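You operate a simulated robot arm through the tools that you are given. There is no shell and no other tool.

The job below is to be done with a simulated robot arm. You get a single attempt, and the scene is never put back.

JOB
Gum the album page and mount the pressed leaf on it.
Fine: dauber loaded at the gum dish, the whole patch covered, dauber back where it stood. Set down upright: gum dauber. A coat counts when it lies all over at full strength: go over it till it gets no stronger.

The check looks at the end state, three seconds after you hand in, the way a careful person would. Anything else that was tipped, shoved, dropped, spilled or broken makes it a failure.

ROBOT AND FRAMES
A 7-joint arm with a three-finger gripper, fixed in place. Base frame: the origin is on the floor under the middle of its stand, x ahead of it, y to its left, z up; the work surface is at about z = 800. Lengths are in mm, angles in degrees, forces in N, time in s.
It reaches about 1342 mm from its shoulder. Its first joint turns from -166.0 to 166.0 degrees. Payload 2.69 kg.
The tool frame sits at the grasp point between the pads (the TCP): z along the fingers, y along the line on which they close. The tips reach 30 mm beyond it. The gripper opens to 128 mm; its body begins 117 mm behind the TCP.
Orientation is that of the tool frame in the base frame, as a unit quaternion [x, y, z, w]. With the fingers straight down and closing along the base's y, the tool's x points along the base's -x, its y along +y and its z along -z.

CONTROLS
- The arm moves only by the tool play_rows. Its argument "steps" is a list of rows, each a list of 7 numbers: the finger opening in cm, from 0 to 12.8, then the shift along the tool's x, y, z in units of 250 mm (1.0 is 250 mm), then the turn, a rotation vector about the tool's x, y, z in units of 180 degrees (1.0 is 180 degrees). In form: [[claw, tx, ty, tz, rx, ry, rz], ...]. A call has 1 to 20 rows; each row is the pose to reach, as a shift and turn from the pose commanded when the call began, along the tool's axes at that moment. A call with a number of a shift or a turn outside -1 to 1 is refused whole. Each row takes 0.2 s and may step no farther than 50 mm and 8.6 degrees from the row before; otherwise, or with a gripper value out of range, the whole call is refused. Where a pose cannot be reached the arm comes as near as it can. A force on the tool above 40 N (or 10 N above the force at the start of the call, whichever is more), or a blocked arm, ends the call early, and 0.2 s more pass. Each finger travels about 127 mm/s and halts on what it meets, pressing with about 22 N; the grip force reading is that of the motor and also rises with nothing between the fingers. The clock runs only during rows and for 0.2 s after the last one: add rows that repeat a pose to give the fingers time. The reply holds the time, the measured pose of the TCP, the force on the tool along the base axes, the opening and the grip force, in the units named above and with some noise, with the torque about the TCP (base axes, N m) and any sound that the robot's microphone picked up.
- Cameras (640 x 400 px; columns grow to the right, rows downward): "scene" is fixed at [49.1, 491.9, 1439.6]; the picture's right is [0.06, -1.00, 0.00], its down [-0.61, -0.04, -0.79] and it looks along [0.79, 0.05, -0.61] (base axes); focal length 347 px, centre (320, 200). "wrist" rides on the gripper at [58, 54, -131] in the tool frame; the picture's right is [-0.68, 0.74, 0.00], its down [-0.62, -0.57, -0.55] and it looks along [-0.40, -0.37, 0.84] (tool axes); focal length 234 px, centre (320, 200). There is no depth. A picture from a camera that has moved, and an enlarged one, comes with that camera's place and axes in the base frame and with its lens. The place of the scene camera against the robot may be out by one fixed shift of up to 12 mm in any direction.
- camera(camera): a new picture of that camera. No time passes.
- move_column(by): moves the trunk up (or, below 0, down) by that many mm; the arm rides with it, the base frame stays. It gives what a move gives, with no picture.
- close_up(camera, box): a new picture of the part [left, top, right, bottom] of that camera's present view, enlarged. No time passes.
- hand_in(): hands the job in; it is judged then, once.

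Nothing tells you positions but the pictures and the camera data. Unless the task says otherwise, let go and move clear before handing in.

The tools are called after "Call:" as a command line: name --pt "numbers of a row" for each row, then --argument value for the rest, lists and objects as JSON in quotes. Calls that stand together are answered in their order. play_rows: Moves the arm, as the interface text tells. Its arguments: {"type":"object","properties":{"steps":{"type":"array"}},"required":["steps"]} The other tools are called the same way: move_column (by) moves the trunk up or down; camera (camera) takes a picture; close_up (camera, box) takes an enlarged picture of a part of a camera's view; hand_in () hands the job in.

At the start:

```text
clock: 0.0
tool_pos: [555.7, 199.7, 1110.5]
tcp_rot: [0.0, 1.0, 0.0, -0.001]
force: [0.4, 0.4, -0.4]
wrist_torque: [-0.02, 0.01, 0.01]
width: 128.2
grasp_force: 0.0
trunk travel left (down, up): [-150.0, 200.0]
```

scene: 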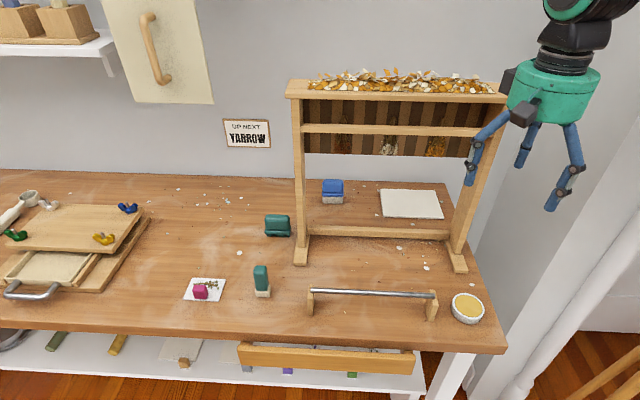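
wrist: 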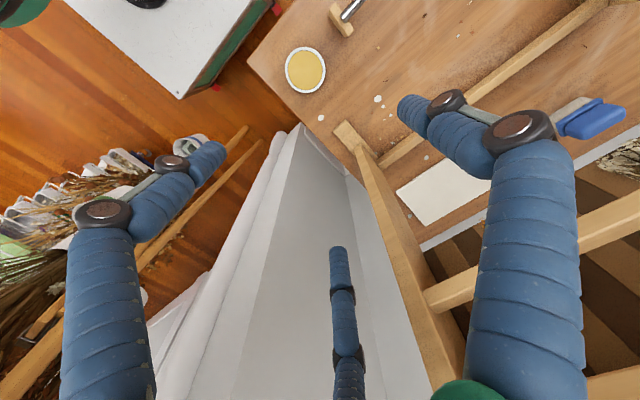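

I see a workbench with a rack/frame at the back right, a white page behind the frame, several dauber-like objects (blue, two green, pink), a gum dish at the right front, and an "UP NEXT: YARROW" sign. I'll take enlarged pictures before moving anything.

Call:
close_up --camera "scene" --box '[160, 160, 340, 310]'

Call:
close_up --camera "scene" --box '[280, 60, 520, 210]'

Call:
close_up --camera "scene" --box '[280, 170, 520, 340]'

Call:
close_up --camera "scene" --box '[0, 170, 240, 320]'

Call:
close_up --camera "scene" --box '[0, 300, 440, 400]'

Call:
close_up --camera "wrist" --box '[240, 0, 640, 250]'

```text
2.67 times, centred on (250, 235) of scene
camera zoom: at [49.1, 491.9, 1439.6], right [0.06, -1.0, 0.0], down [-0.61, -0.04, -0.79], along [0.79, 0.05, -0.61], focal length 925 px, centre (507, 107)
```

zoom: 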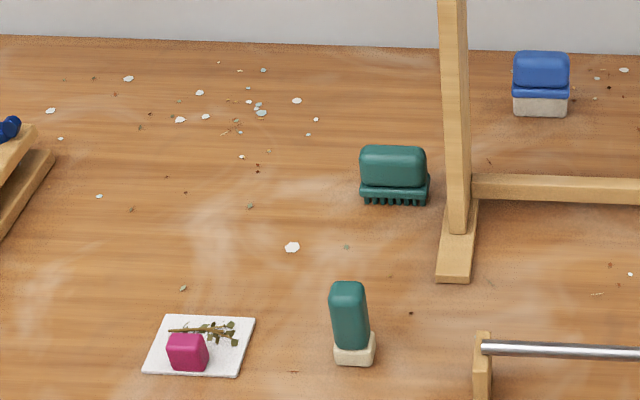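

```text
2.67 times, centred on (400, 135) of scene
camera zoom: at [49.1, 491.9, 1439.6], right [0.06, -1.0, 0.0], down [-0.61, -0.04, -0.79], along [0.79, 0.05, -0.61], focal length 925 px, centre (107, 373)
```

zoom: 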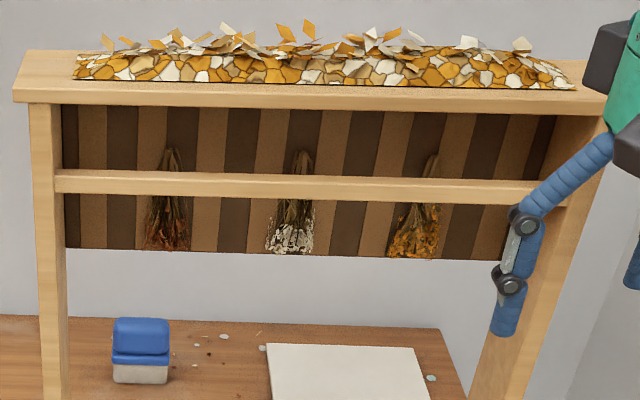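

```text
2.35 times, centred on (400, 255) of scene
camera zoom: at [49.1, 491.9, 1439.6], right [0.06, -1.0, 0.0], down [-0.61, -0.04, -0.79], along [0.79, 0.05, -0.61], focal length 816 px, centre (132, 71)
```

zoom: 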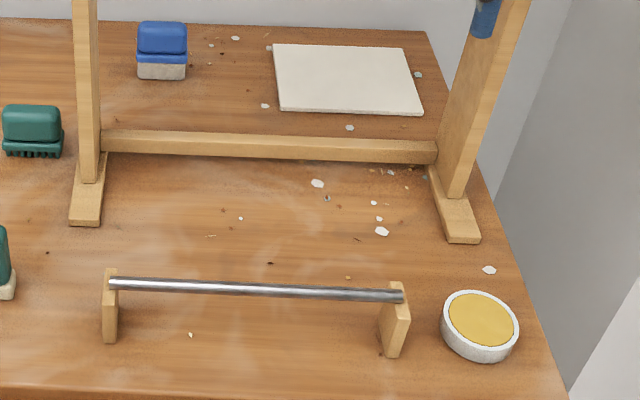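

```text
2.67 times, centred on (120, 245) of scene
camera zoom: at [49.1, 491.9, 1439.6], right [0.06, -1.0, 0.0], down [-0.61, -0.04, -0.79], along [0.79, 0.05, -0.61], focal length 925 px, centre (853, 80)
```

zoom: 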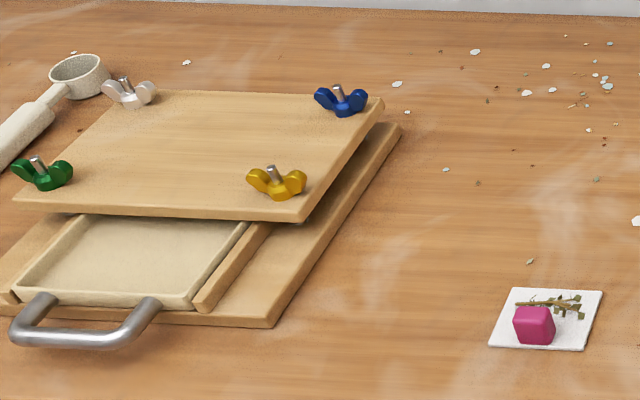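

```text
1.45 times, centred on (220, 350) of scene
camera zoom: at [49.1, 491.9, 1439.6], right [0.06, -1.0, 0.0], down [-0.61, -0.04, -0.79], along [0.79, 0.05, -0.61], focal length 505 px, centre (466, -18)
```

zoom: 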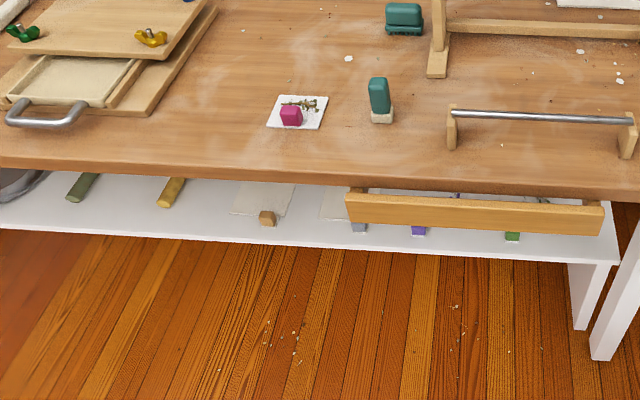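

```text
1.60 times, centred on (440, 125) of wrist
camera zoom: at [495.6, 255.0, 1241.2], right [0.68, 0.74, 0.0], down [0.62, -0.57, 0.55], along [0.4, -0.37, -0.84], focal length 375 px, centre (128, 320)
```

zoom: 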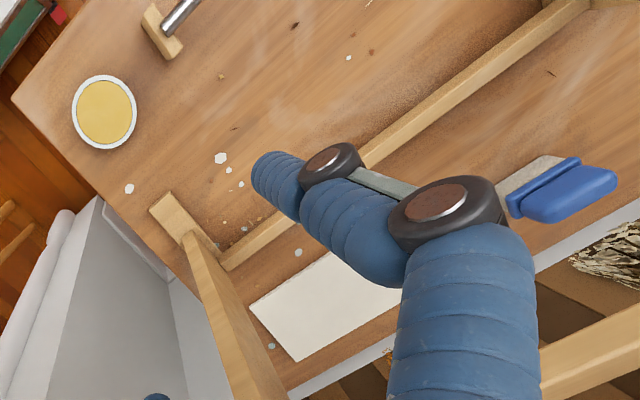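

I take the upright teal block with the cream pad near (530, 650) to be the gum dauber. The gum dish is near (500, 212), the page near (878, 274) behind the rack, and the pressed leaf near (530, 783). I'll move the arm high over the bench towards the left for a closer look with the wrist camera.

Call:
play_rows --pt "12.8 0.1 0.15 0 0 0 0" --pt "12.8 0.2 0.32 0 0 0 0" --pt "12.8 0.3 0.48 0 0 0 0" --pt "12.8 0.4 0.65 0 0 0 0" --pt "12.8 0.5 0.82 0 0 0 0" --pt "12.8 0.55 1.0 0 0 0 0"

Call:
camera --camera "wrist"

Call:
camera --camera "scene"

```text
clock: 1.4
tool_pos: [417.4, 452.1, 1112.8]
tcp_rot: [0.001, 1.0, 0.001, 0.0]
force: [-0.2, -0.8, 0.8]
wrist_torque: [0.01, 0.0, 0.01]
width: 127.9
grasp_force: 0.0
trunk travel left (down, up): [-150.0, 200.0]
```

```text
taken
camera wrist: at [357.6, 505.9, 1241.3], right [0.68, 0.74, 0.0], down [0.62, -0.57, 0.55], along [0.4, -0.37, -0.84], focal length 234 px, centre (320, 200)
```

wrist: 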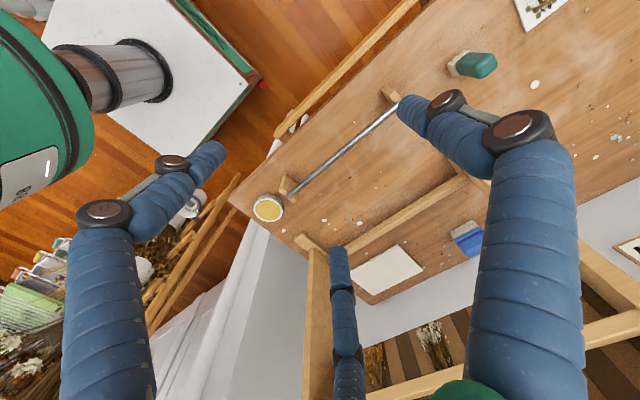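

```text
taken
```

scene: 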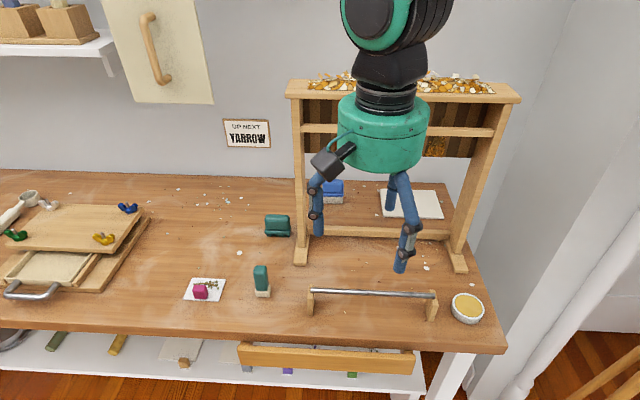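

The wrist view confirms the dish, page and rack layout. I'll continue left to see the dauber and the leaf from above.

Call:
play_rows --pt "12.8 0 0.19 0 0 0 0" --pt "12.8 0 0.38 0 0 0 0" --pt "12.8 0 0.57 0 0 0 0" --pt "12.8 0 0.76 0 0 0 0" --pt "12.8 0 0.95 0 0 0 0"

Call:
camera --camera "wrist"

Call:
camera --camera "scene"

```text
clock: 2.6
tool_pos: [417.9, 688.6, 1111.4]
tcp_rot: [-0.001, 1.0, 0.0, 0.0]
force: [-0.4, -0.9, -0.5]
wrist_torque: [0.05, -0.01, -0.01]
width: 128.1
grasp_force: 0.1
trunk travel left (down, up): [-150.0, 200.0]
```

```text
taken
camera wrist: at [358.3, 743.3, 1241.8], right [0.68, 0.74, 0.0], down [0.62, -0.57, 0.55], along [0.4, -0.37, -0.84], focal length 234 px, centre (320, 200)
```

wrist: 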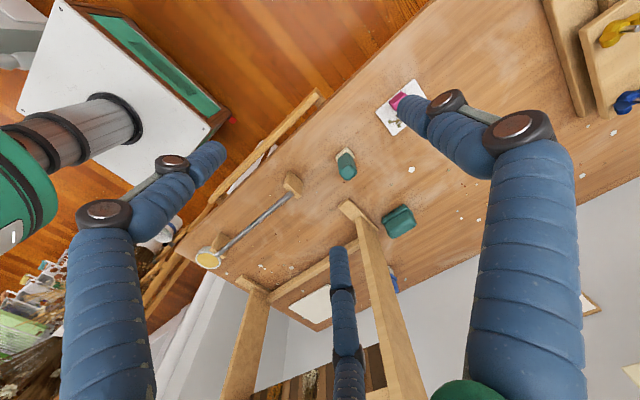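

```text
taken
```

scene: 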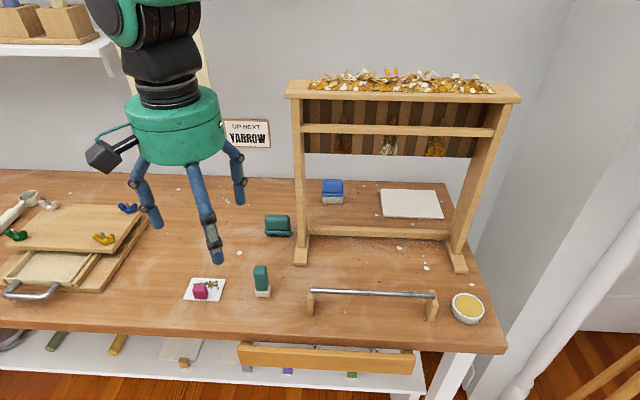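

The dauber, the brush and the leaf card with its pink knob are visible. I'll enlarge those parts.

Call:
close_up --camera "wrist" --box '[310, 60, 470, 260]'

Call:
close_up --camera "wrist" --box '[180, 160, 420, 400]'

Call:
close_up --camera "scene" --box '[180, 255, 290, 310]'

Call:
close_up --camera "scene" --box '[280, 60, 530, 220]'

Call:
close_up --camera "scene" --box '[370, 180, 450, 230]'

```text
2.00 times, centred on (390, 160) of wrist
camera zoom: at [358.3, 743.3, 1241.8], right [0.68, 0.74, 0.0], down [0.62, -0.57, 0.55], along [0.4, -0.37, -0.84], focal length 468 px, centre (180, 280)
```

zoom: 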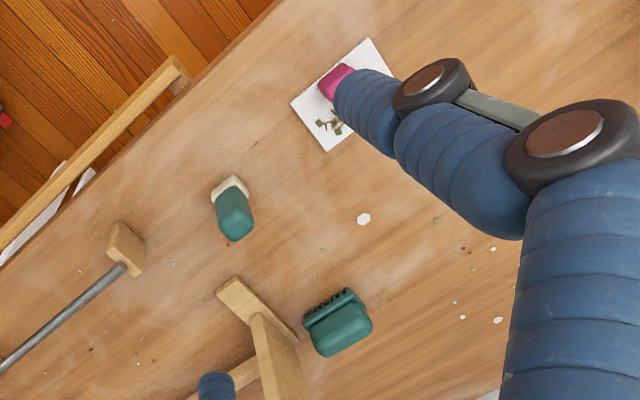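

```text
1.67 times, centred on (300, 280) of wrist
camera zoom: at [358.3, 743.3, 1241.8], right [0.68, 0.74, 0.0], down [0.62, -0.57, 0.55], along [0.4, -0.37, -0.84], focal length 390 px, centre (353, 67)
```

zoom: 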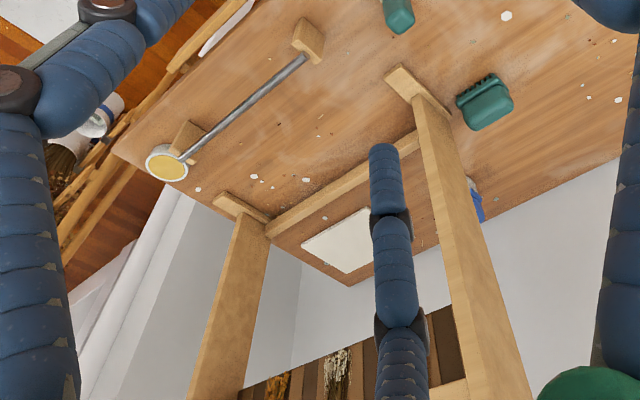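

```text
5.82 times, centred on (235, 282) of scene
camera zoom: at [49.1, 491.9, 1439.6], right [0.06, -1.0, 0.0], down [-0.61, -0.04, -0.79], along [0.79, 0.05, -0.61], focal length 2019 px, centre (814, -280)
```

zoom: 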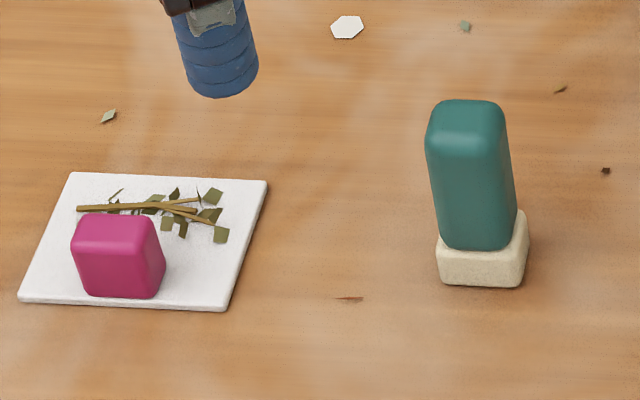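

```text
2.50 times, centred on (405, 140) of scene
camera zoom: at [49.1, 491.9, 1439.6], right [0.06, -1.0, 0.0], down [-0.61, -0.04, -0.79], along [0.79, 0.05, -0.61], focal length 867 px, centre (108, 350)
```

zoom: 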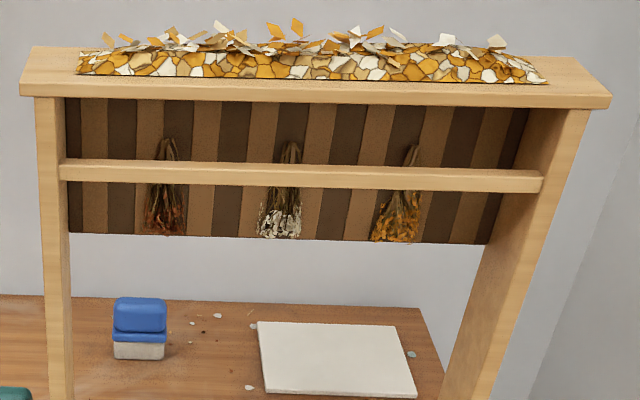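

```text
8.00 times, centred on (410, 205) of scene
camera zoom: at [49.1, 491.9, 1439.6], right [0.06, -1.0, 0.0], down [-0.61, -0.04, -0.79], along [0.79, 0.05, -0.61], focal length 2776 px, centre (-400, 160)
```

zoom: 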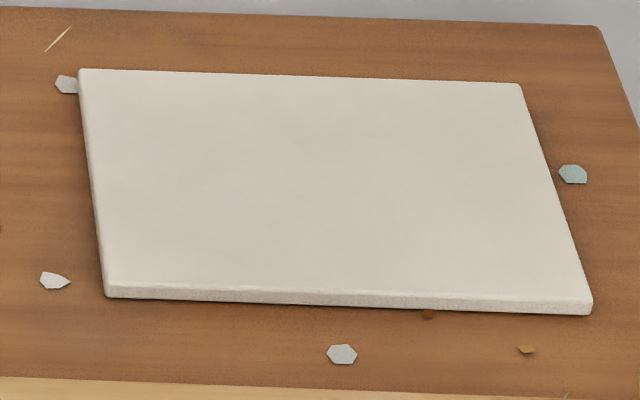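

The page is a plain slab about 175 × 135 mm behind the rack. The rack's striped board ends near z = 1045 at x ≈ 725, so the way in is the opening below it, with a tilted hand. First I'll close the fingers in mid-air to learn how they come together.

Call:
play_rows --pt "3.0 0 0 0 0 0 0" --pt "3.0 0 0 0 0 0 0" --pt "3.0 0 0 0 0 0 0" --pt "3.0 0 0 0 0 0 0"

Call:
camera --camera "wrist"

Call:
close_up --camera "scene" --box '[60, 0, 300, 290]'

```text
clock: 3.6
tool_pos: [417.0, 688.5, 1112.0]
tcp_rot: [0.0, 1.0, 0.0, 0.0]
force: [-0.6, -0.8, 1.3]
wrist_torque: [0.02, 0.03, 0.03]
width: 29.9
grasp_force: 0.0
trunk travel left (down, up): [-150.0, 200.0]
```

```text
taken
camera wrist: at [358.2, 742.9, 1242.4], right [0.68, 0.74, 0.0], down [0.62, -0.57, 0.55], along [0.4, -0.37, -0.84], focal length 234 px, centre (320, 200)
```

wrist: 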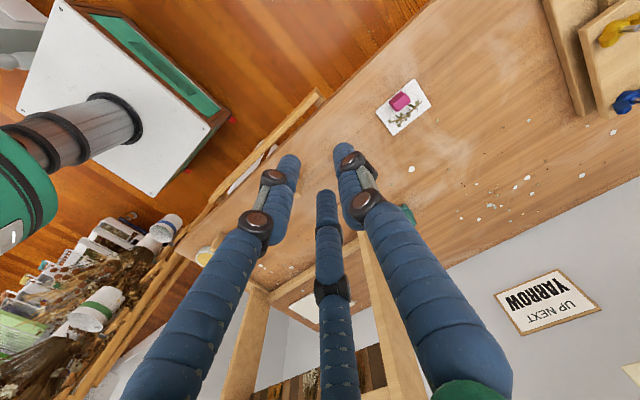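

```text
1.38 times, centred on (180, 145) of scene
camera zoom: at [49.1, 491.9, 1439.6], right [0.06, -1.0, 0.0], down [-0.61, -0.04, -0.79], along [0.79, 0.05, -0.61], focal length 478 px, centre (513, 276)
```

zoom: 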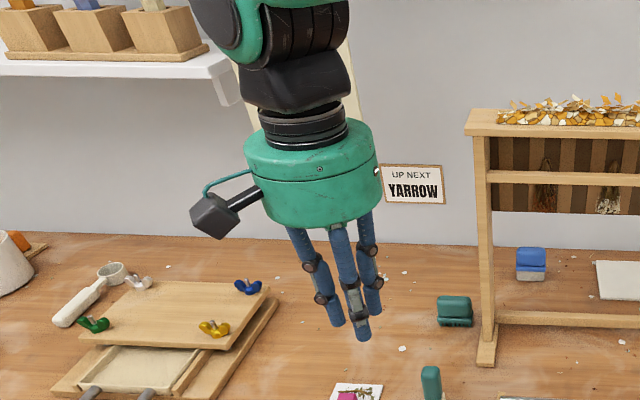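

The fingers close as a three-jaw chuck at 120°, with finger A on tool +y. I'll approach near-horizontally with A on top and the other two pinching the sides, which also puts the camera up and to the left. First I'll roll 90° about the tool z in the air.

Call:
play_rows --pt "6.0 0 0 0 0 0 0.046" --pt "6.0 0 0 0 0 0 0.092" --pt "6.0 0 0 0 0 0 0.138" --pt "6.0 0 0 0 0 0 0.184" --pt "6.0 0 0 0 0 0 0.23" --pt "6.0 0 0 0 0 0 0.276" --pt "6.0 0 0 0 0 0 0.322" --pt "6.0 0 0 0 0 0 0.368" --pt "6.0 0 0 0 0 0 0.414" --pt "6.0 0 0 0 0 0 0.46" --pt "6.0 0 0 0 0 0 0.5"

```text
clock: 6.0
tool_pos: [416.8, 688.5, 1111.3]
tcp_rot: [0.708, 0.706, 0.0, 0.001]
force: [-0.2, -0.8, 0.9]
wrist_torque: [0.03, -0.01, 0.02]
width: 60.0
grasp_force: 0.1
trunk travel left (down, up): [-150.0, 200.0]
```

The roll worked. Now I'll pitch the fingers up to 20° below horizontal, pointing along +x.

Call:
play_rows --pt "6.0 0 0 0 -0.0432 0 0" --pt "6.0 0 0 0 -0.0864 0 0" --pt "6.0 0 0 0 -0.1296 0 0" --pt "6.0 0 0 0 -0.1728 0 0" --pt "6.0 0 0 0 -0.216 0 0" --pt "6.0 0 0 0 -0.2592 0 0" --pt "6.0 0 0 0 -0.3024 0 0" --pt "6.0 0 0 0 -0.3456 0 0" --pt "6.0 0 0 0 -0.3889 0 0"

Call:
camera --camera "wrist"

Call:
camera --camera "scene"

```text
clock: 8.0
tool_pos: [489.9, 760.9, 1232.3]
tcp_rot: [0.552, 0.651, 0.345, 0.392]
force: [-1.7, -0.8, 2.6]
wrist_torque: [0.09, 0.13, 0.07]
width: 60.2
grasp_force: 0.2
out of reach, approached as far as the arm can: row 3, 4, 5, 6, 7, 8, 9
trunk travel left (down, up): [-150.0, 200.0]
```

```text
taken
camera wrist: at [391.7, 826.0, 1331.3], right [0.39, -0.55, 0.74], down [-0.69, -0.7, -0.17], along [0.61, -0.44, -0.66], focal length 234 px, centre (320, 200)
```

wrist: 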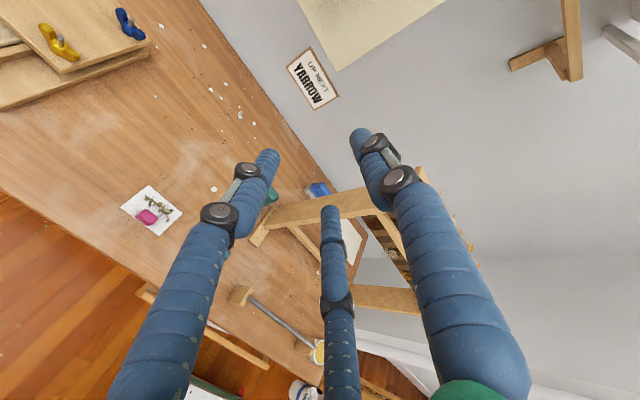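

```text
taken
```

scene: 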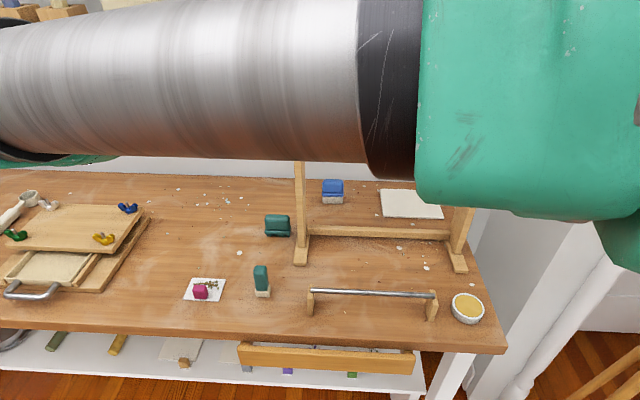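

The arm couldn't hold that orientation so close to its base. I'll check what it takes as the commanded pose, then bring it back to fingers-down.

Call:
play_rows --pt "6.0 0 0 0 0 0 0"

```text
clock: 8.4
tool_pos: [492.2, 761.5, 1228.1]
tcp_rot: [0.551, 0.652, 0.342, 0.392]
force: [0.9, 0.3, -0.7]
wrist_torque: [-0.04, -0.02, -0.01]
width: 60.1
grasp_force: 0.1
trunk travel left (down, up): [-150.0, 200.0]
```

The commanded pose follows the reached one, so I can continue from here. Only the position was limited, because the hand points nearly forward already. I'll shift to the right in front of the rack, where the wrist has more room.

Call:
play_rows --pt "6.0 -0.154 -0.052 0.034 0 0 0" --pt "6.0 -0.309 -0.103 0.067 0 0 0" --pt "6.0 -0.463 -0.155 0.101 0 0 0" --pt "6.0 -0.617 -0.206 0.135 0 0 0" --pt "6.0 -0.771 -0.258 0.168 0 0 0" --pt "6.0 -0.926 -0.31 0.202 0 0 0"

Call:
camera --camera "scene"

```text
clock: 9.8
tool_pos: [558.3, 529.0, 1239.6]
tcp_rot: [0.546, 0.681, 0.309, 0.378]
force: [-0.5, 0.0, 0.0]
wrist_torque: [0.0, 0.02, -0.03]
width: 60.0
grasp_force: 0.1
out of reach, approached as far as the arm can: row 1, 2, 3, 4, 5, 6
trunk travel left (down, up): [-150.0, 200.0]
```

```text
taken
```

scene: 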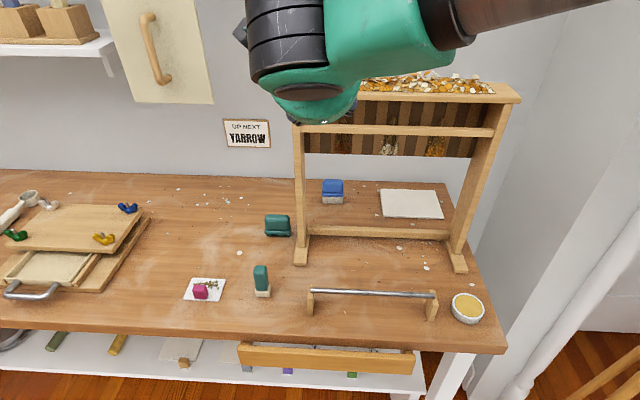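

The wrist seems limited when it's pointing forward below shoulder height, so lowering the trunk should flatten the forearm. I'll lower it now while the hand is clear, in front of the rack.

Call:
move_column --by -100

Call:
camera --camera "scene"

Call:
camera --camera "wrist"

```text
clock: 11.1
tool_pos: [557.8, 528.7, 1140.4]
tcp_rot: [0.547, 0.681, 0.309, 0.377]
force: [0.3, -0.6, 0.1]
wrist_torque: [0.02, 0.03, 0.03]
width: 60.0
grasp_force: 0.1
trunk travel left (down, up): [-50.0, 300.0]
```

```text
taken
```

scene: 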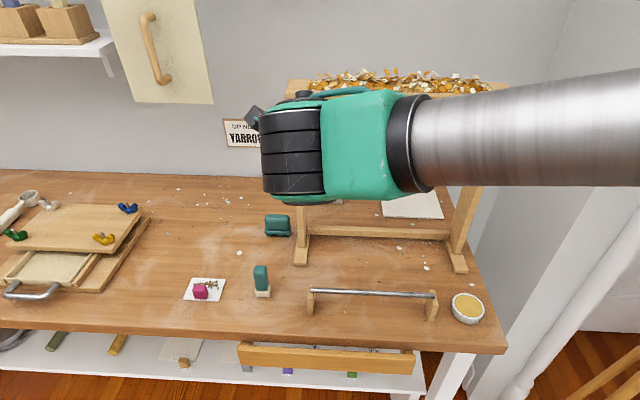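

```text
taken
camera wrist: at [465.6, 597.9, 1241.6], right [0.46, -0.5, 0.73], down [-0.68, -0.73, -0.08], along [0.57, -0.47, -0.68], focal length 234 px, centre (320, 200)
```

wrist: 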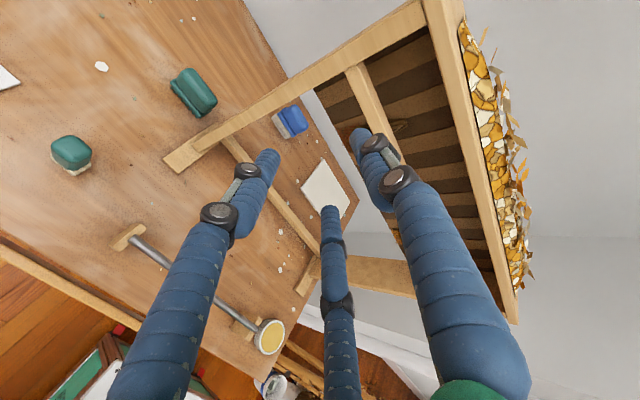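

Lowering the trunk put the hand well in front of the rack, and this view is good. I'll take enlarged views of the page and rack to measure them.

Call:
close_up --camera "wrist" --box '[260, 100, 380, 240]'

Call:
close_up --camera "wrist" --box '[40, 100, 280, 250]'

Call:
close_up --camera "wrist" --box '[310, 0, 550, 150]'

Call:
close_up --camera "wrist" --box '[220, 220, 380, 370]'

```text
2.86 times, centred on (320, 170) of wrist
camera zoom: at [465.6, 597.9, 1241.6], right [0.46, -0.5, 0.73], down [-0.68, -0.73, -0.08], along [0.57, -0.47, -0.68], focal length 669 px, centre (320, 286)
```

zoom: 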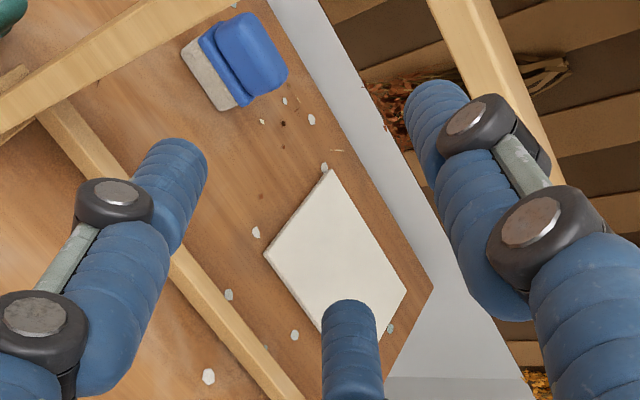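

```text
2.67 times, centred on (160, 175) of wrist
camera zoom: at [465.6, 597.9, 1241.6], right [0.46, -0.5, 0.73], down [-0.68, -0.73, -0.08], along [0.57, -0.47, -0.68], focal length 624 px, centre (747, 267)
```

zoom: 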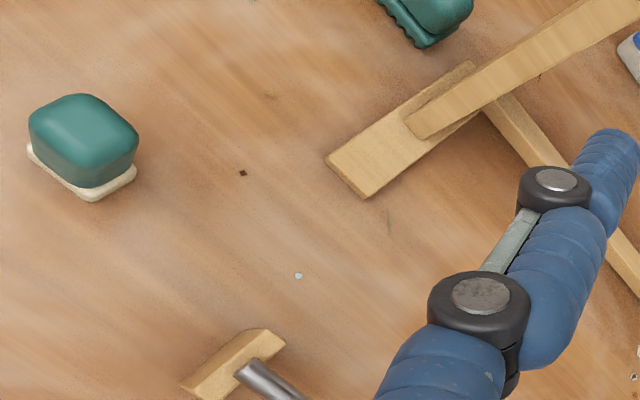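

```text
2.67 times, centred on (430, 75) of wrist
camera zoom: at [465.6, 597.9, 1241.6], right [0.46, -0.5, 0.73], down [-0.68, -0.73, -0.08], along [0.57, -0.47, -0.68], focal length 624 px, centre (27, 533)
```

zoom: 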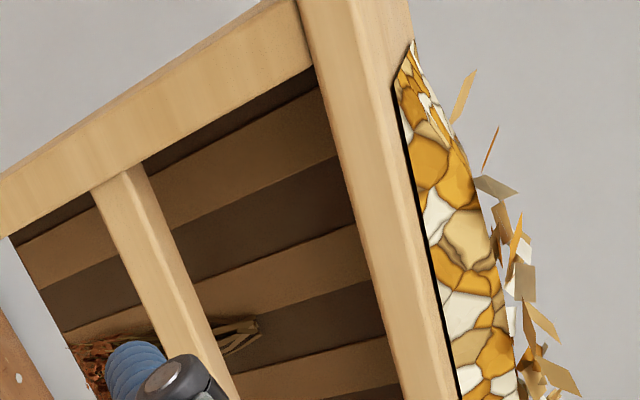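

```text
2.67 times, centred on (300, 295) of wrist
camera zoom: at [465.6, 597.9, 1241.6], right [0.46, -0.5, 0.73], down [-0.68, -0.73, -0.08], along [0.57, -0.47, -0.68], focal length 624 px, centre (373, -53)
```

zoom: 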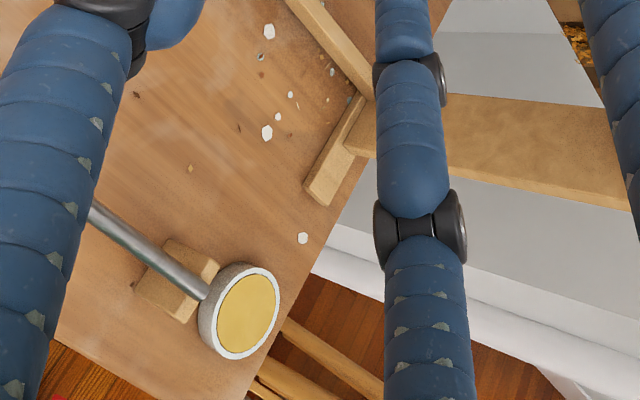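

Measured positions: dauber ≈ (528, 660), dish ≈ (502, 222), page x ≈ 800–940 and y ≈ 198–370. The rack opening runs y ≈ 218–578. Next I'll straighten the hand to yaw 0 and 20° down while moving towards the dauber, still high.

Call:
play_rows --pt "6.0 0.083 -0.113 0.006 -0.0129 -0.0019 0.0134" --pt "6.0 0.165 -0.226 0.012 -0.0258 -0.0039 0.0269" --pt "6.0 0.248 -0.34 0.019 -0.0386 -0.0058 0.0403" --pt "6.0 0.33 -0.453 0.025 -0.0515 -0.0078 0.0538" --pt "6.0 0.413 -0.566 0.031 -0.0644 -0.0097 0.0672"

Call:
camera --camera "wrist"

Call:
camera --camera "scene"

```text
clock: 12.3
tool_pos: [586.5, 690.1, 1136.1]
tcp_rot: [0.575, 0.632, 0.327, 0.404]
force: [0.6, 0.8, -13.3]
wrist_torque: [-0.19, -1.45, -0.05]
width: 59.9
grasp_force: 0.1
out of reach, approached as far as the arm can: row 1, 2, 3, 4, 5
trunk travel left (down, up): [-50.0, 300.0]
```

```text
taken
camera wrist: at [492.7, 762.5, 1233.9], right [0.35, -0.58, 0.74], down [-0.74, -0.65, -0.16], along [0.57, -0.49, -0.66], focal length 234 px, centre (320, 200)
```

wrist: 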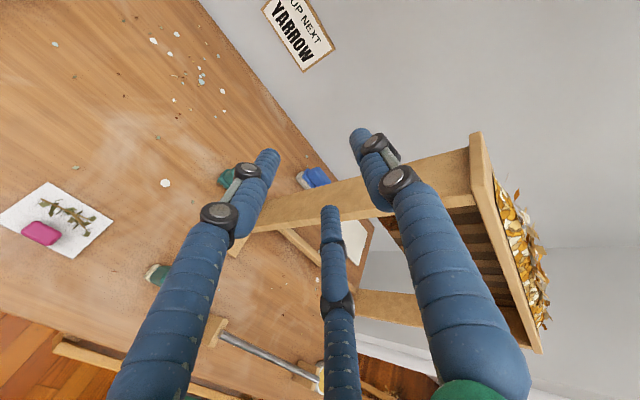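

```text
taken
```

scene: 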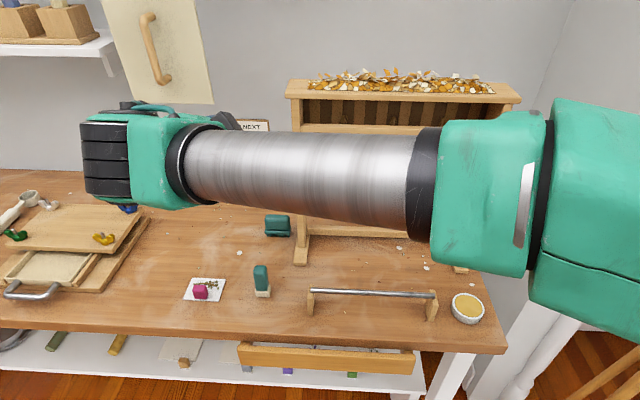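

The arm drifted again. I think the last wrist roll joint is near its limit whenever the hand bends sharply to the right. I'll go back towards the right, where the hand is closer to in line with the arm, and test from there.

Call:
play_rows --pt "6.0 -0.147 -0.05 0.035 0 0 0" --pt "6.0 -0.293 -0.1 0.069 0 0 0" --pt "6.0 -0.44 -0.15 0.104 0 0 0" --pt "6.0 -0.587 -0.2 0.138 0 0 0" --pt "6.0 -0.733 -0.25 0.173 0 0 0" --pt "6.0 -0.88 -0.3 0.207 0 0 0"

Call:
camera --camera "scene"

```text
clock: 13.2
tool_pos: [616.2, 593.4, 1147.9]
tcp_rot: [0.571, 0.646, 0.316, 0.395]
force: [0.3, -0.2, -1.0]
wrist_torque: [-0.01, 0.01, -0.02]
width: 60.2
grasp_force: 0.1
out of reach, approached as far as the arm can: row 1, 2, 3, 4
trunk travel left (down, up): [-50.0, 300.0]
stopped in row 4: the force on the tool passed its limit at 65 N (the readings are from after the stop); the commanded pose is now the measured one
```

```text
taken
```

scene: 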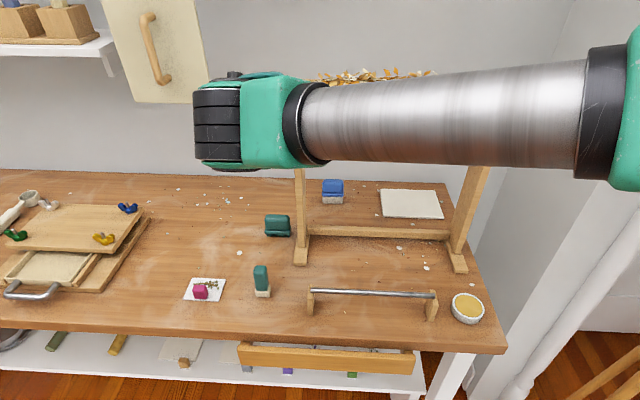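

The hand met something, probably the rack's left post, so I'll check before moving any further.

Call:
camera --camera "wrist"

Call:
close_up --camera "scene" --box '[260, 160, 500, 310]'

```text
taken
camera wrist: at [524.6, 665.6, 1247.5], right [0.38, -0.56, 0.73], down [-0.73, -0.67, -0.13], along [0.56, -0.49, -0.67], focal length 234 px, centre (320, 200)
```

wrist: 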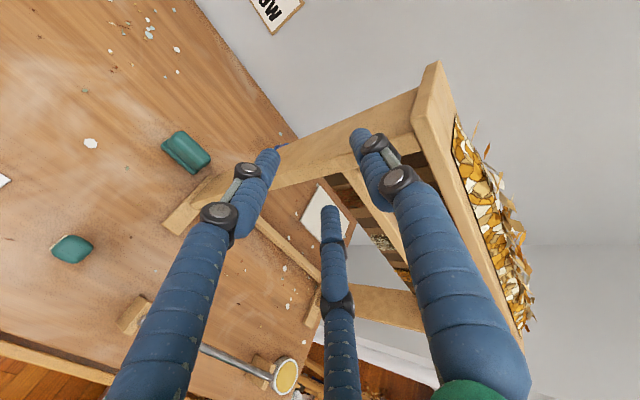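

```text
2.67 times, centred on (380, 235) of scene
camera zoom: at [49.1, 491.9, 1439.6], right [0.06, -1.0, 0.0], down [-0.61, -0.04, -0.79], along [0.79, 0.05, -0.61], focal length 925 px, centre (160, 107)
```

zoom: 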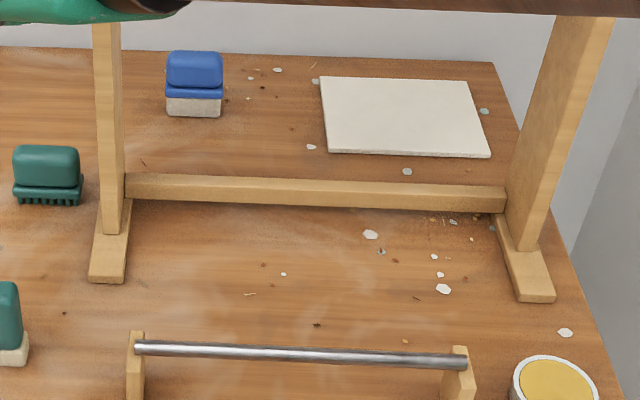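

The rack hasn't moved. I'll back the hand away from it to the rear and left, yawing it to line up with the arm so the wrist gets room again.

Call:
play_rows --pt "6.0 0.06 0 -0.08 0 0 0" --pt "6.0 0.12 0 -0.16 0 0 0" --pt "6.0 0.18 0 -0.24 0 0 0"

```text
clock: 14.0
tool_pos: [562.7, 640.0, 1169.7]
tcp_rot: [0.571, 0.646, 0.317, 0.395]
force: [0.0, -0.6, -0.1]
wrist_torque: [0.01, -0.04, 0.02]
width: 60.0
grasp_force: 0.0
trunk travel left (down, up): [-50.0, 300.0]
```

The arm has room again here. I'll roll the hand by −240° in two parts, so that finger B ends up on top. That keeps the last joint near the middle of its range for right-bent poses.

Call:
play_rows --pt "6.0 0 0 0 0 0 -0.0444" --pt "6.0 0 0 0 0 0 -0.0889" --pt "6.0 0 0 0 0 0 -0.1333" --pt "6.0 0 0 0 0 0 -0.1778" --pt "6.0 0 0 0 0 0 -0.2222" --pt "6.0 0 0 0 0 0 -0.2667" --pt "6.0 0 0 0 0 0 -0.3111" --pt "6.0 0 0 0 0 0 -0.3556" --pt "6.0 0 0 0 0 0 -0.4" --pt "6.0 0 0 0 0 0 -0.4444" --pt "6.0 0 0 0 0 0 -0.4889" --pt "6.0 0 0 0 0 0 -0.5333" --pt "6.0 0 0 0 0 0 -0.5778" --pt "6.0 0 0 0 0 0 -0.6222" --pt "6.0 0 0 0 0 0 -0.6667"

```text
clock: 17.2
tool_pos: [561.0, 640.9, 1170.3]
tcp_rot: [-0.276, 0.817, -0.184, 0.471]
force: [-0.5, -0.2, 0.0]
wrist_torque: [-0.02, 0.01, -0.02]
width: 60.0
grasp_force: 0.1
trunk travel left (down, up): [-50.0, 300.0]
```

Call:
play_rows --pt "6.0 0 0 0 0 0 -0.0444" --pt "6.0 0 0 0 0 0 -0.0889" --pt "6.0 0 0 0 0 0 -0.1333" --pt "6.0 0 0 0 0 0 -0.1778" --pt "6.0 0 0 0 0 0 -0.2222" --pt "6.0 0 0 0 0 0 -0.2667" --pt "6.0 0 0 0 0 0 -0.3111" --pt "6.0 0 0 0 0 0 -0.3556" --pt "6.0 0 0 0 0 0 -0.4" --pt "6.0 0 0 0 0 0 -0.4444" --pt "6.0 0 0 0 0 0 -0.4889" --pt "6.0 0 0 0 0 0 -0.5333" --pt "6.0 0 0 0 0 0 -0.5778" --pt "6.0 0 0 0 0 0 -0.6222" --pt "6.0 0 0 0 0 0 -0.6667"

Call:
camera --camera "wrist"

Call:
camera --camera "scene"

```text
clock: 20.4
tool_pos: [561.4, 640.4, 1169.4]
tcp_rot: [0.845, -0.17, 0.501, -0.077]
force: [0.3, 0.4, -0.1]
wrist_torque: [-0.02, 0.02, -0.03]
width: 60.0
grasp_force: 0.0
trunk travel left (down, up): [-50.0, 300.0]
```

```text
taken
camera wrist: at [460.9, 575.6, 1264.5], right [-0.45, -0.44, -0.78], down [-0.63, 0.77, -0.07], along [0.63, 0.46, -0.63], focal length 234 px, centre (320, 200)
```

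wrist: 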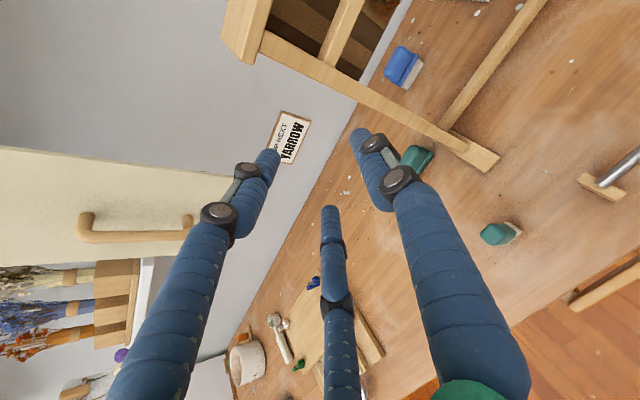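

```text
taken
```

scene: 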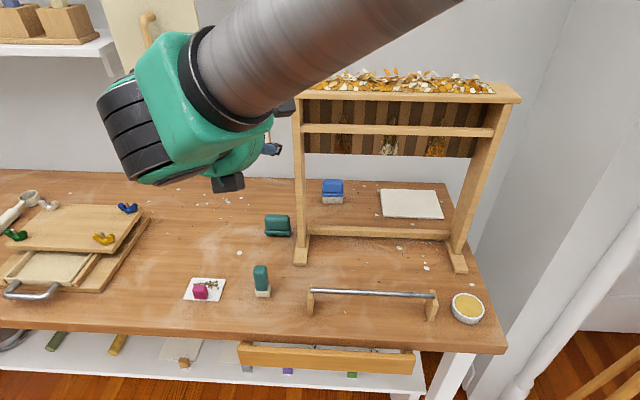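

That roll went through without limits and the elbow is now up. Next I'll set yaw 0 and 20° down, and descend to a pre-grasp point behind the dauber.

Call:
play_rows --pt "6.0 -0.155 0.047 -0.003 0.0056 0.0067 0.0081" --pt "6.0 -0.309 0.093 -0.006 0.0111 0.0134 0.0162" --pt "6.0 -0.464 0.14 -0.01 0.0167 0.0202 0.0243" --pt "6.0 -0.619 0.186 -0.013 0.0223 0.0269 0.0323" --pt "6.0 -0.773 0.233 -0.016 0.0278 0.0336 0.0404" --pt "6.0 -0.928 0.279 -0.019 0.0334 0.0403 0.0485"

Call:
camera --camera "wrist"

Call:
camera --camera "scene"

```text
clock: 21.8
tool_pos: [440.5, 660.9, 962.6]
tcp_rot: [0.791, -0.213, 0.554, -0.149]
force: [0.5, 0.4, 1.2]
wrist_torque: [0.04, 0.08, 0.06]
width: 60.0
grasp_force: 0.0
trunk travel left (down, up): [-50.0, 300.0]
```

```text
taken
camera wrist: at [324.0, 586.3, 1028.2], right [-0.33, -0.3, -0.9], down [-0.6, 0.8, -0.05], along [0.73, 0.52, -0.44], focal length 234 px, centre (320, 200)
```

wrist: 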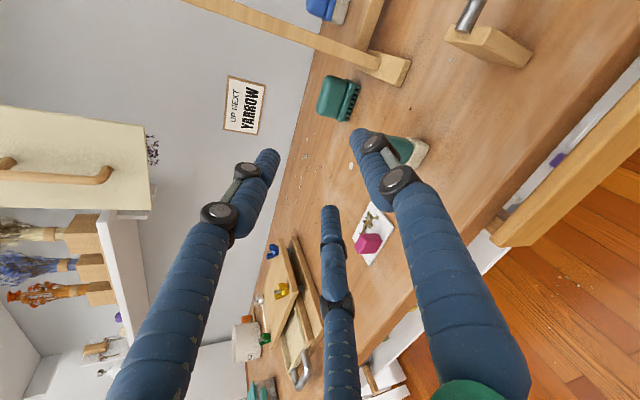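

```text
taken
```

scene: 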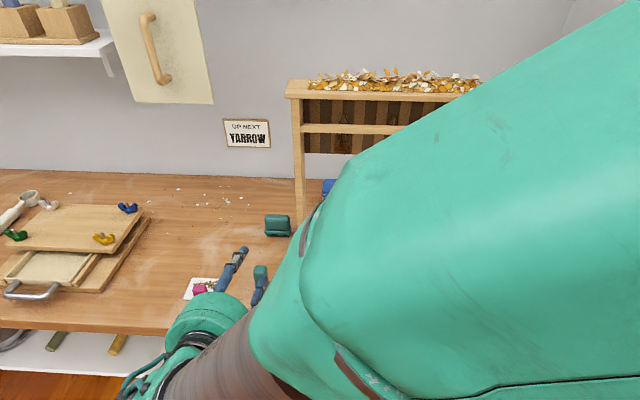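

The pre-grasp pose is reached exactly: yaw 0, 20° down, finger B on top. I'll enlarge the dauber and finger areas to refine the position.

Call:
close_up --camera "wrist" --box '[330, 60, 490, 220]'

Call:
close_up --camera "scene" --box '[180, 230, 290, 310]'

```text
2.50 times, centred on (410, 140) of wrist
camera zoom: at [324.0, 586.3, 1028.2], right [-0.33, -0.3, -0.9], down [-0.6, 0.8, -0.05], along [0.73, 0.52, -0.44], focal length 585 px, centre (95, 350)
```

zoom: 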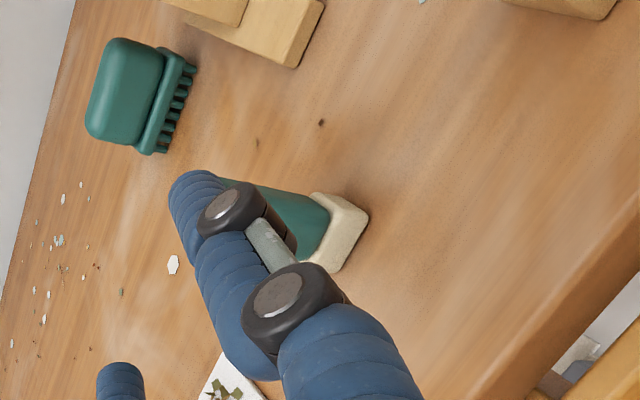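

```text
5.00 times, centred on (235, 270) of scene
camera zoom: at [49.1, 491.9, 1439.6], right [0.06, -1.0, 0.0], down [-0.61, -0.04, -0.79], along [0.79, 0.05, -0.61], focal length 1735 px, centre (745, -150)
```

zoom: 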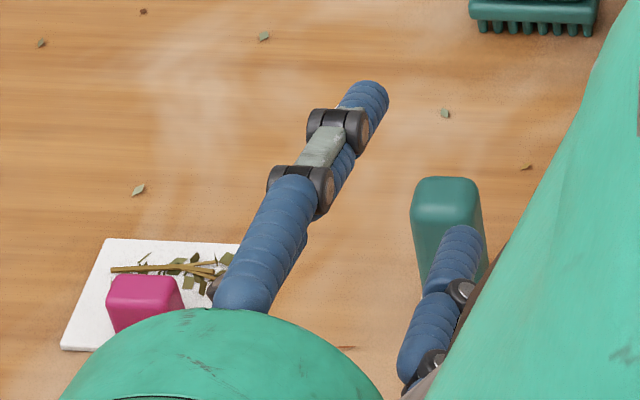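

Dauber centre comes out at about (528, 657), top at z ≈ 873, and about 30 mm wide in y. I'll open a little, drop to the approach line and check the view before moving in.

Call:
play_rows --pt "7.5 -0.108 0.072 0.047 0 0 0" --pt "7.5 -0.216 0.144 0.094 0 0 0" --pt "7.5 -0.216 0.144 0.154 0 0 0"

Call:
camera --camera "wrist"

Call:
close_up --camera "scene" --box '[180, 230, 340, 330]'

```text
clock: 22.6
tool_pos: [455.5, 657.1, 887.4]
tcp_rot: [0.791, -0.212, 0.555, -0.148]
force: [-0.7, 0.1, 0.4]
wrist_torque: [-0.02, -0.01, -0.02]
width: 75.1
grasp_force: 0.0
trunk travel left (down, up): [-50.0, 300.0]
```

```text
taken
camera wrist: at [339.0, 582.3, 953.3], right [-0.33, -0.3, -0.9], down [-0.6, 0.8, -0.05], along [0.73, 0.52, -0.44], focal length 234 px, centre (320, 200)
```

wrist: 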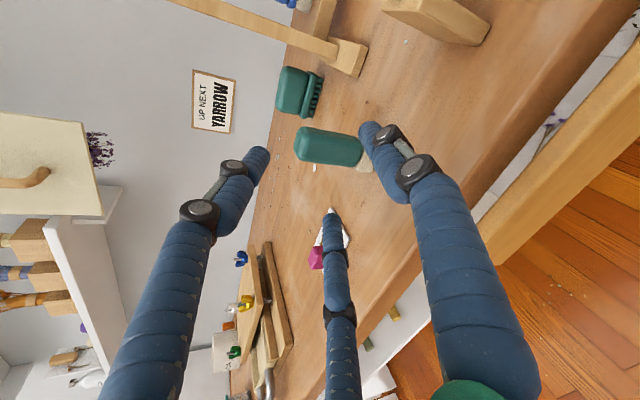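

```text
4.00 times, centred on (260, 280) of scene
camera zoom: at [49.1, 491.9, 1439.6], right [0.06, -1.0, 0.0], down [-0.61, -0.04, -0.79], along [0.79, 0.05, -0.61], focal length 1388 px, centre (560, -120)
```

zoom: 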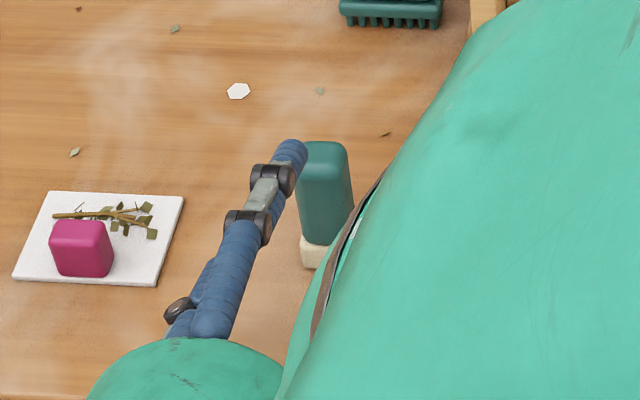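

Call:
close_up --camera "wrist" --box '[270, 100, 400, 200]'

```text
4.00 times, centred on (335, 150) of wrist
camera zoom: at [339.0, 582.3, 953.3], right [-0.33, -0.3, -0.9], down [-0.6, 0.8, -0.05], along [0.73, 0.52, -0.44], focal length 937 px, centre (260, 400)
```

zoom: 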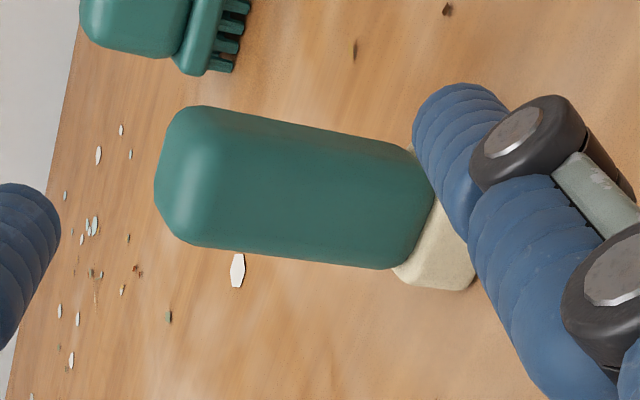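

The refined dauber: y from 643 to 668, near face x ≈ 518, top z ≈ 878. I'll move in along the tool axis so the fingertips surround it.

Call:
play_rows --pt "7.5 0.03 -0.008 0.06 0 0 0" --pt "7.5 0.03 -0.008 0.13 0 0 0" --pt "7.5 0.03 -0.008 0.2 0 0 0" --pt "7.5 0.03 -0.008 0.251 0 0 0"

Call:
camera --camera "wrist"

Call:
close_up --camera "scene" --box '[200, 240, 320, 320]'

```text
clock: 23.6
tool_pos: [518.0, 654.6, 872.4]
tcp_rot: [0.791, -0.213, 0.555, -0.147]
force: [-0.6, -0.7, -0.7]
wrist_torque: [0.05, -0.01, -0.02]
width: 74.9
grasp_force: 0.1
trunk travel left (down, up): [-50.0, 300.0]
```

```text
taken
camera wrist: at [400.5, 579.3, 939.0], right [-0.33, -0.3, -0.9], down [-0.6, 0.8, -0.05], along [0.73, 0.52, -0.44], focal length 234 px, centre (320, 200)
```

wrist: 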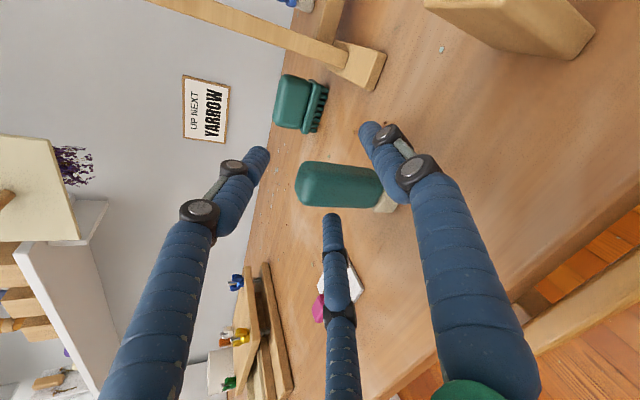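

```text
5.00 times, centred on (260, 280) of scene
camera zoom: at [49.1, 491.9, 1439.6], right [0.06, -1.0, 0.0], down [-0.61, -0.04, -0.79], along [0.79, 0.05, -0.61], focal length 1735 px, centre (620, -200)
```

zoom: 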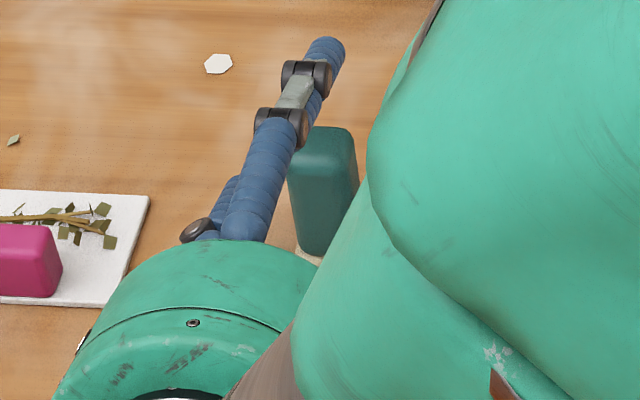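

The dauber is centred between the fingers. I'll raise 4 mm so the top finger clears it, then close.

Call:
play_rows --pt "7.5 0.013 -0.0075 -0.0055 0 0 0" --pt "5.5 0.013 -0.0075 -0.0055 0 0 0" --pt "4.2 0.013 -0.0075 -0.0055 0 0 0" --pt "3.4 0.013 -0.0075 -0.0055 0 0 0" --pt "2.8 0.013 -0.0075 -0.0055 0 0 0" --pt "2.0 0.013 -0.0075 -0.0055 0 0 0" --pt "1.5 0.013 -0.0075 -0.0055 0 0 0" --pt "1.5 0.013 -0.0075 -0.0055 0 0 0"

Call:
camera --camera "wrist"

Call:
close_up --camera "scene" --box '[200, 240, 320, 320]'

```text
clock: 25.4
tool_pos: [517.1, 653.7, 876.5]
tcp_rot: [0.791, -0.213, 0.555, -0.147]
force: [-0.4, 0.5, 0.3]
wrist_torque: [0.01, -0.01, 0.02]
width: 33.1
grasp_force: 22.3
trunk travel left (down, up): [-50.0, 300.0]
```

```text
taken
camera wrist: at [400.5, 579.7, 942.9], right [-0.33, -0.3, -0.9], down [-0.6, 0.8, -0.05], along [0.73, 0.52, -0.44], focal length 234 px, centre (320, 200)
```

wrist: 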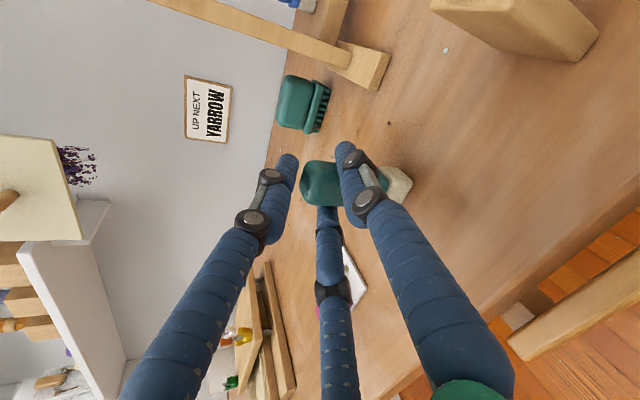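

```text
5.00 times, centred on (260, 280) of scene
camera zoom: at [49.1, 491.9, 1439.6], right [0.06, -1.0, 0.0], down [-0.61, -0.04, -0.79], along [0.79, 0.05, -0.61], focal length 1735 px, centre (620, -200)
```

zoom: 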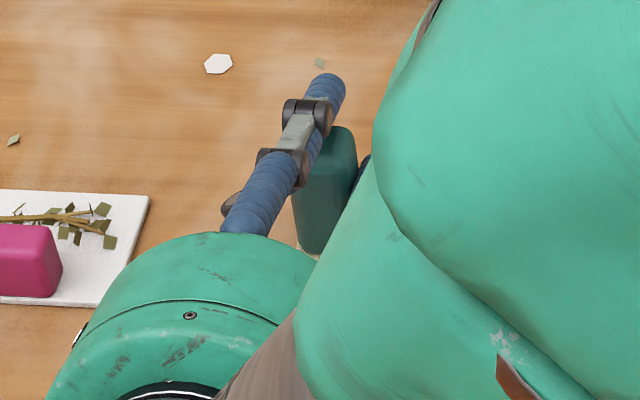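

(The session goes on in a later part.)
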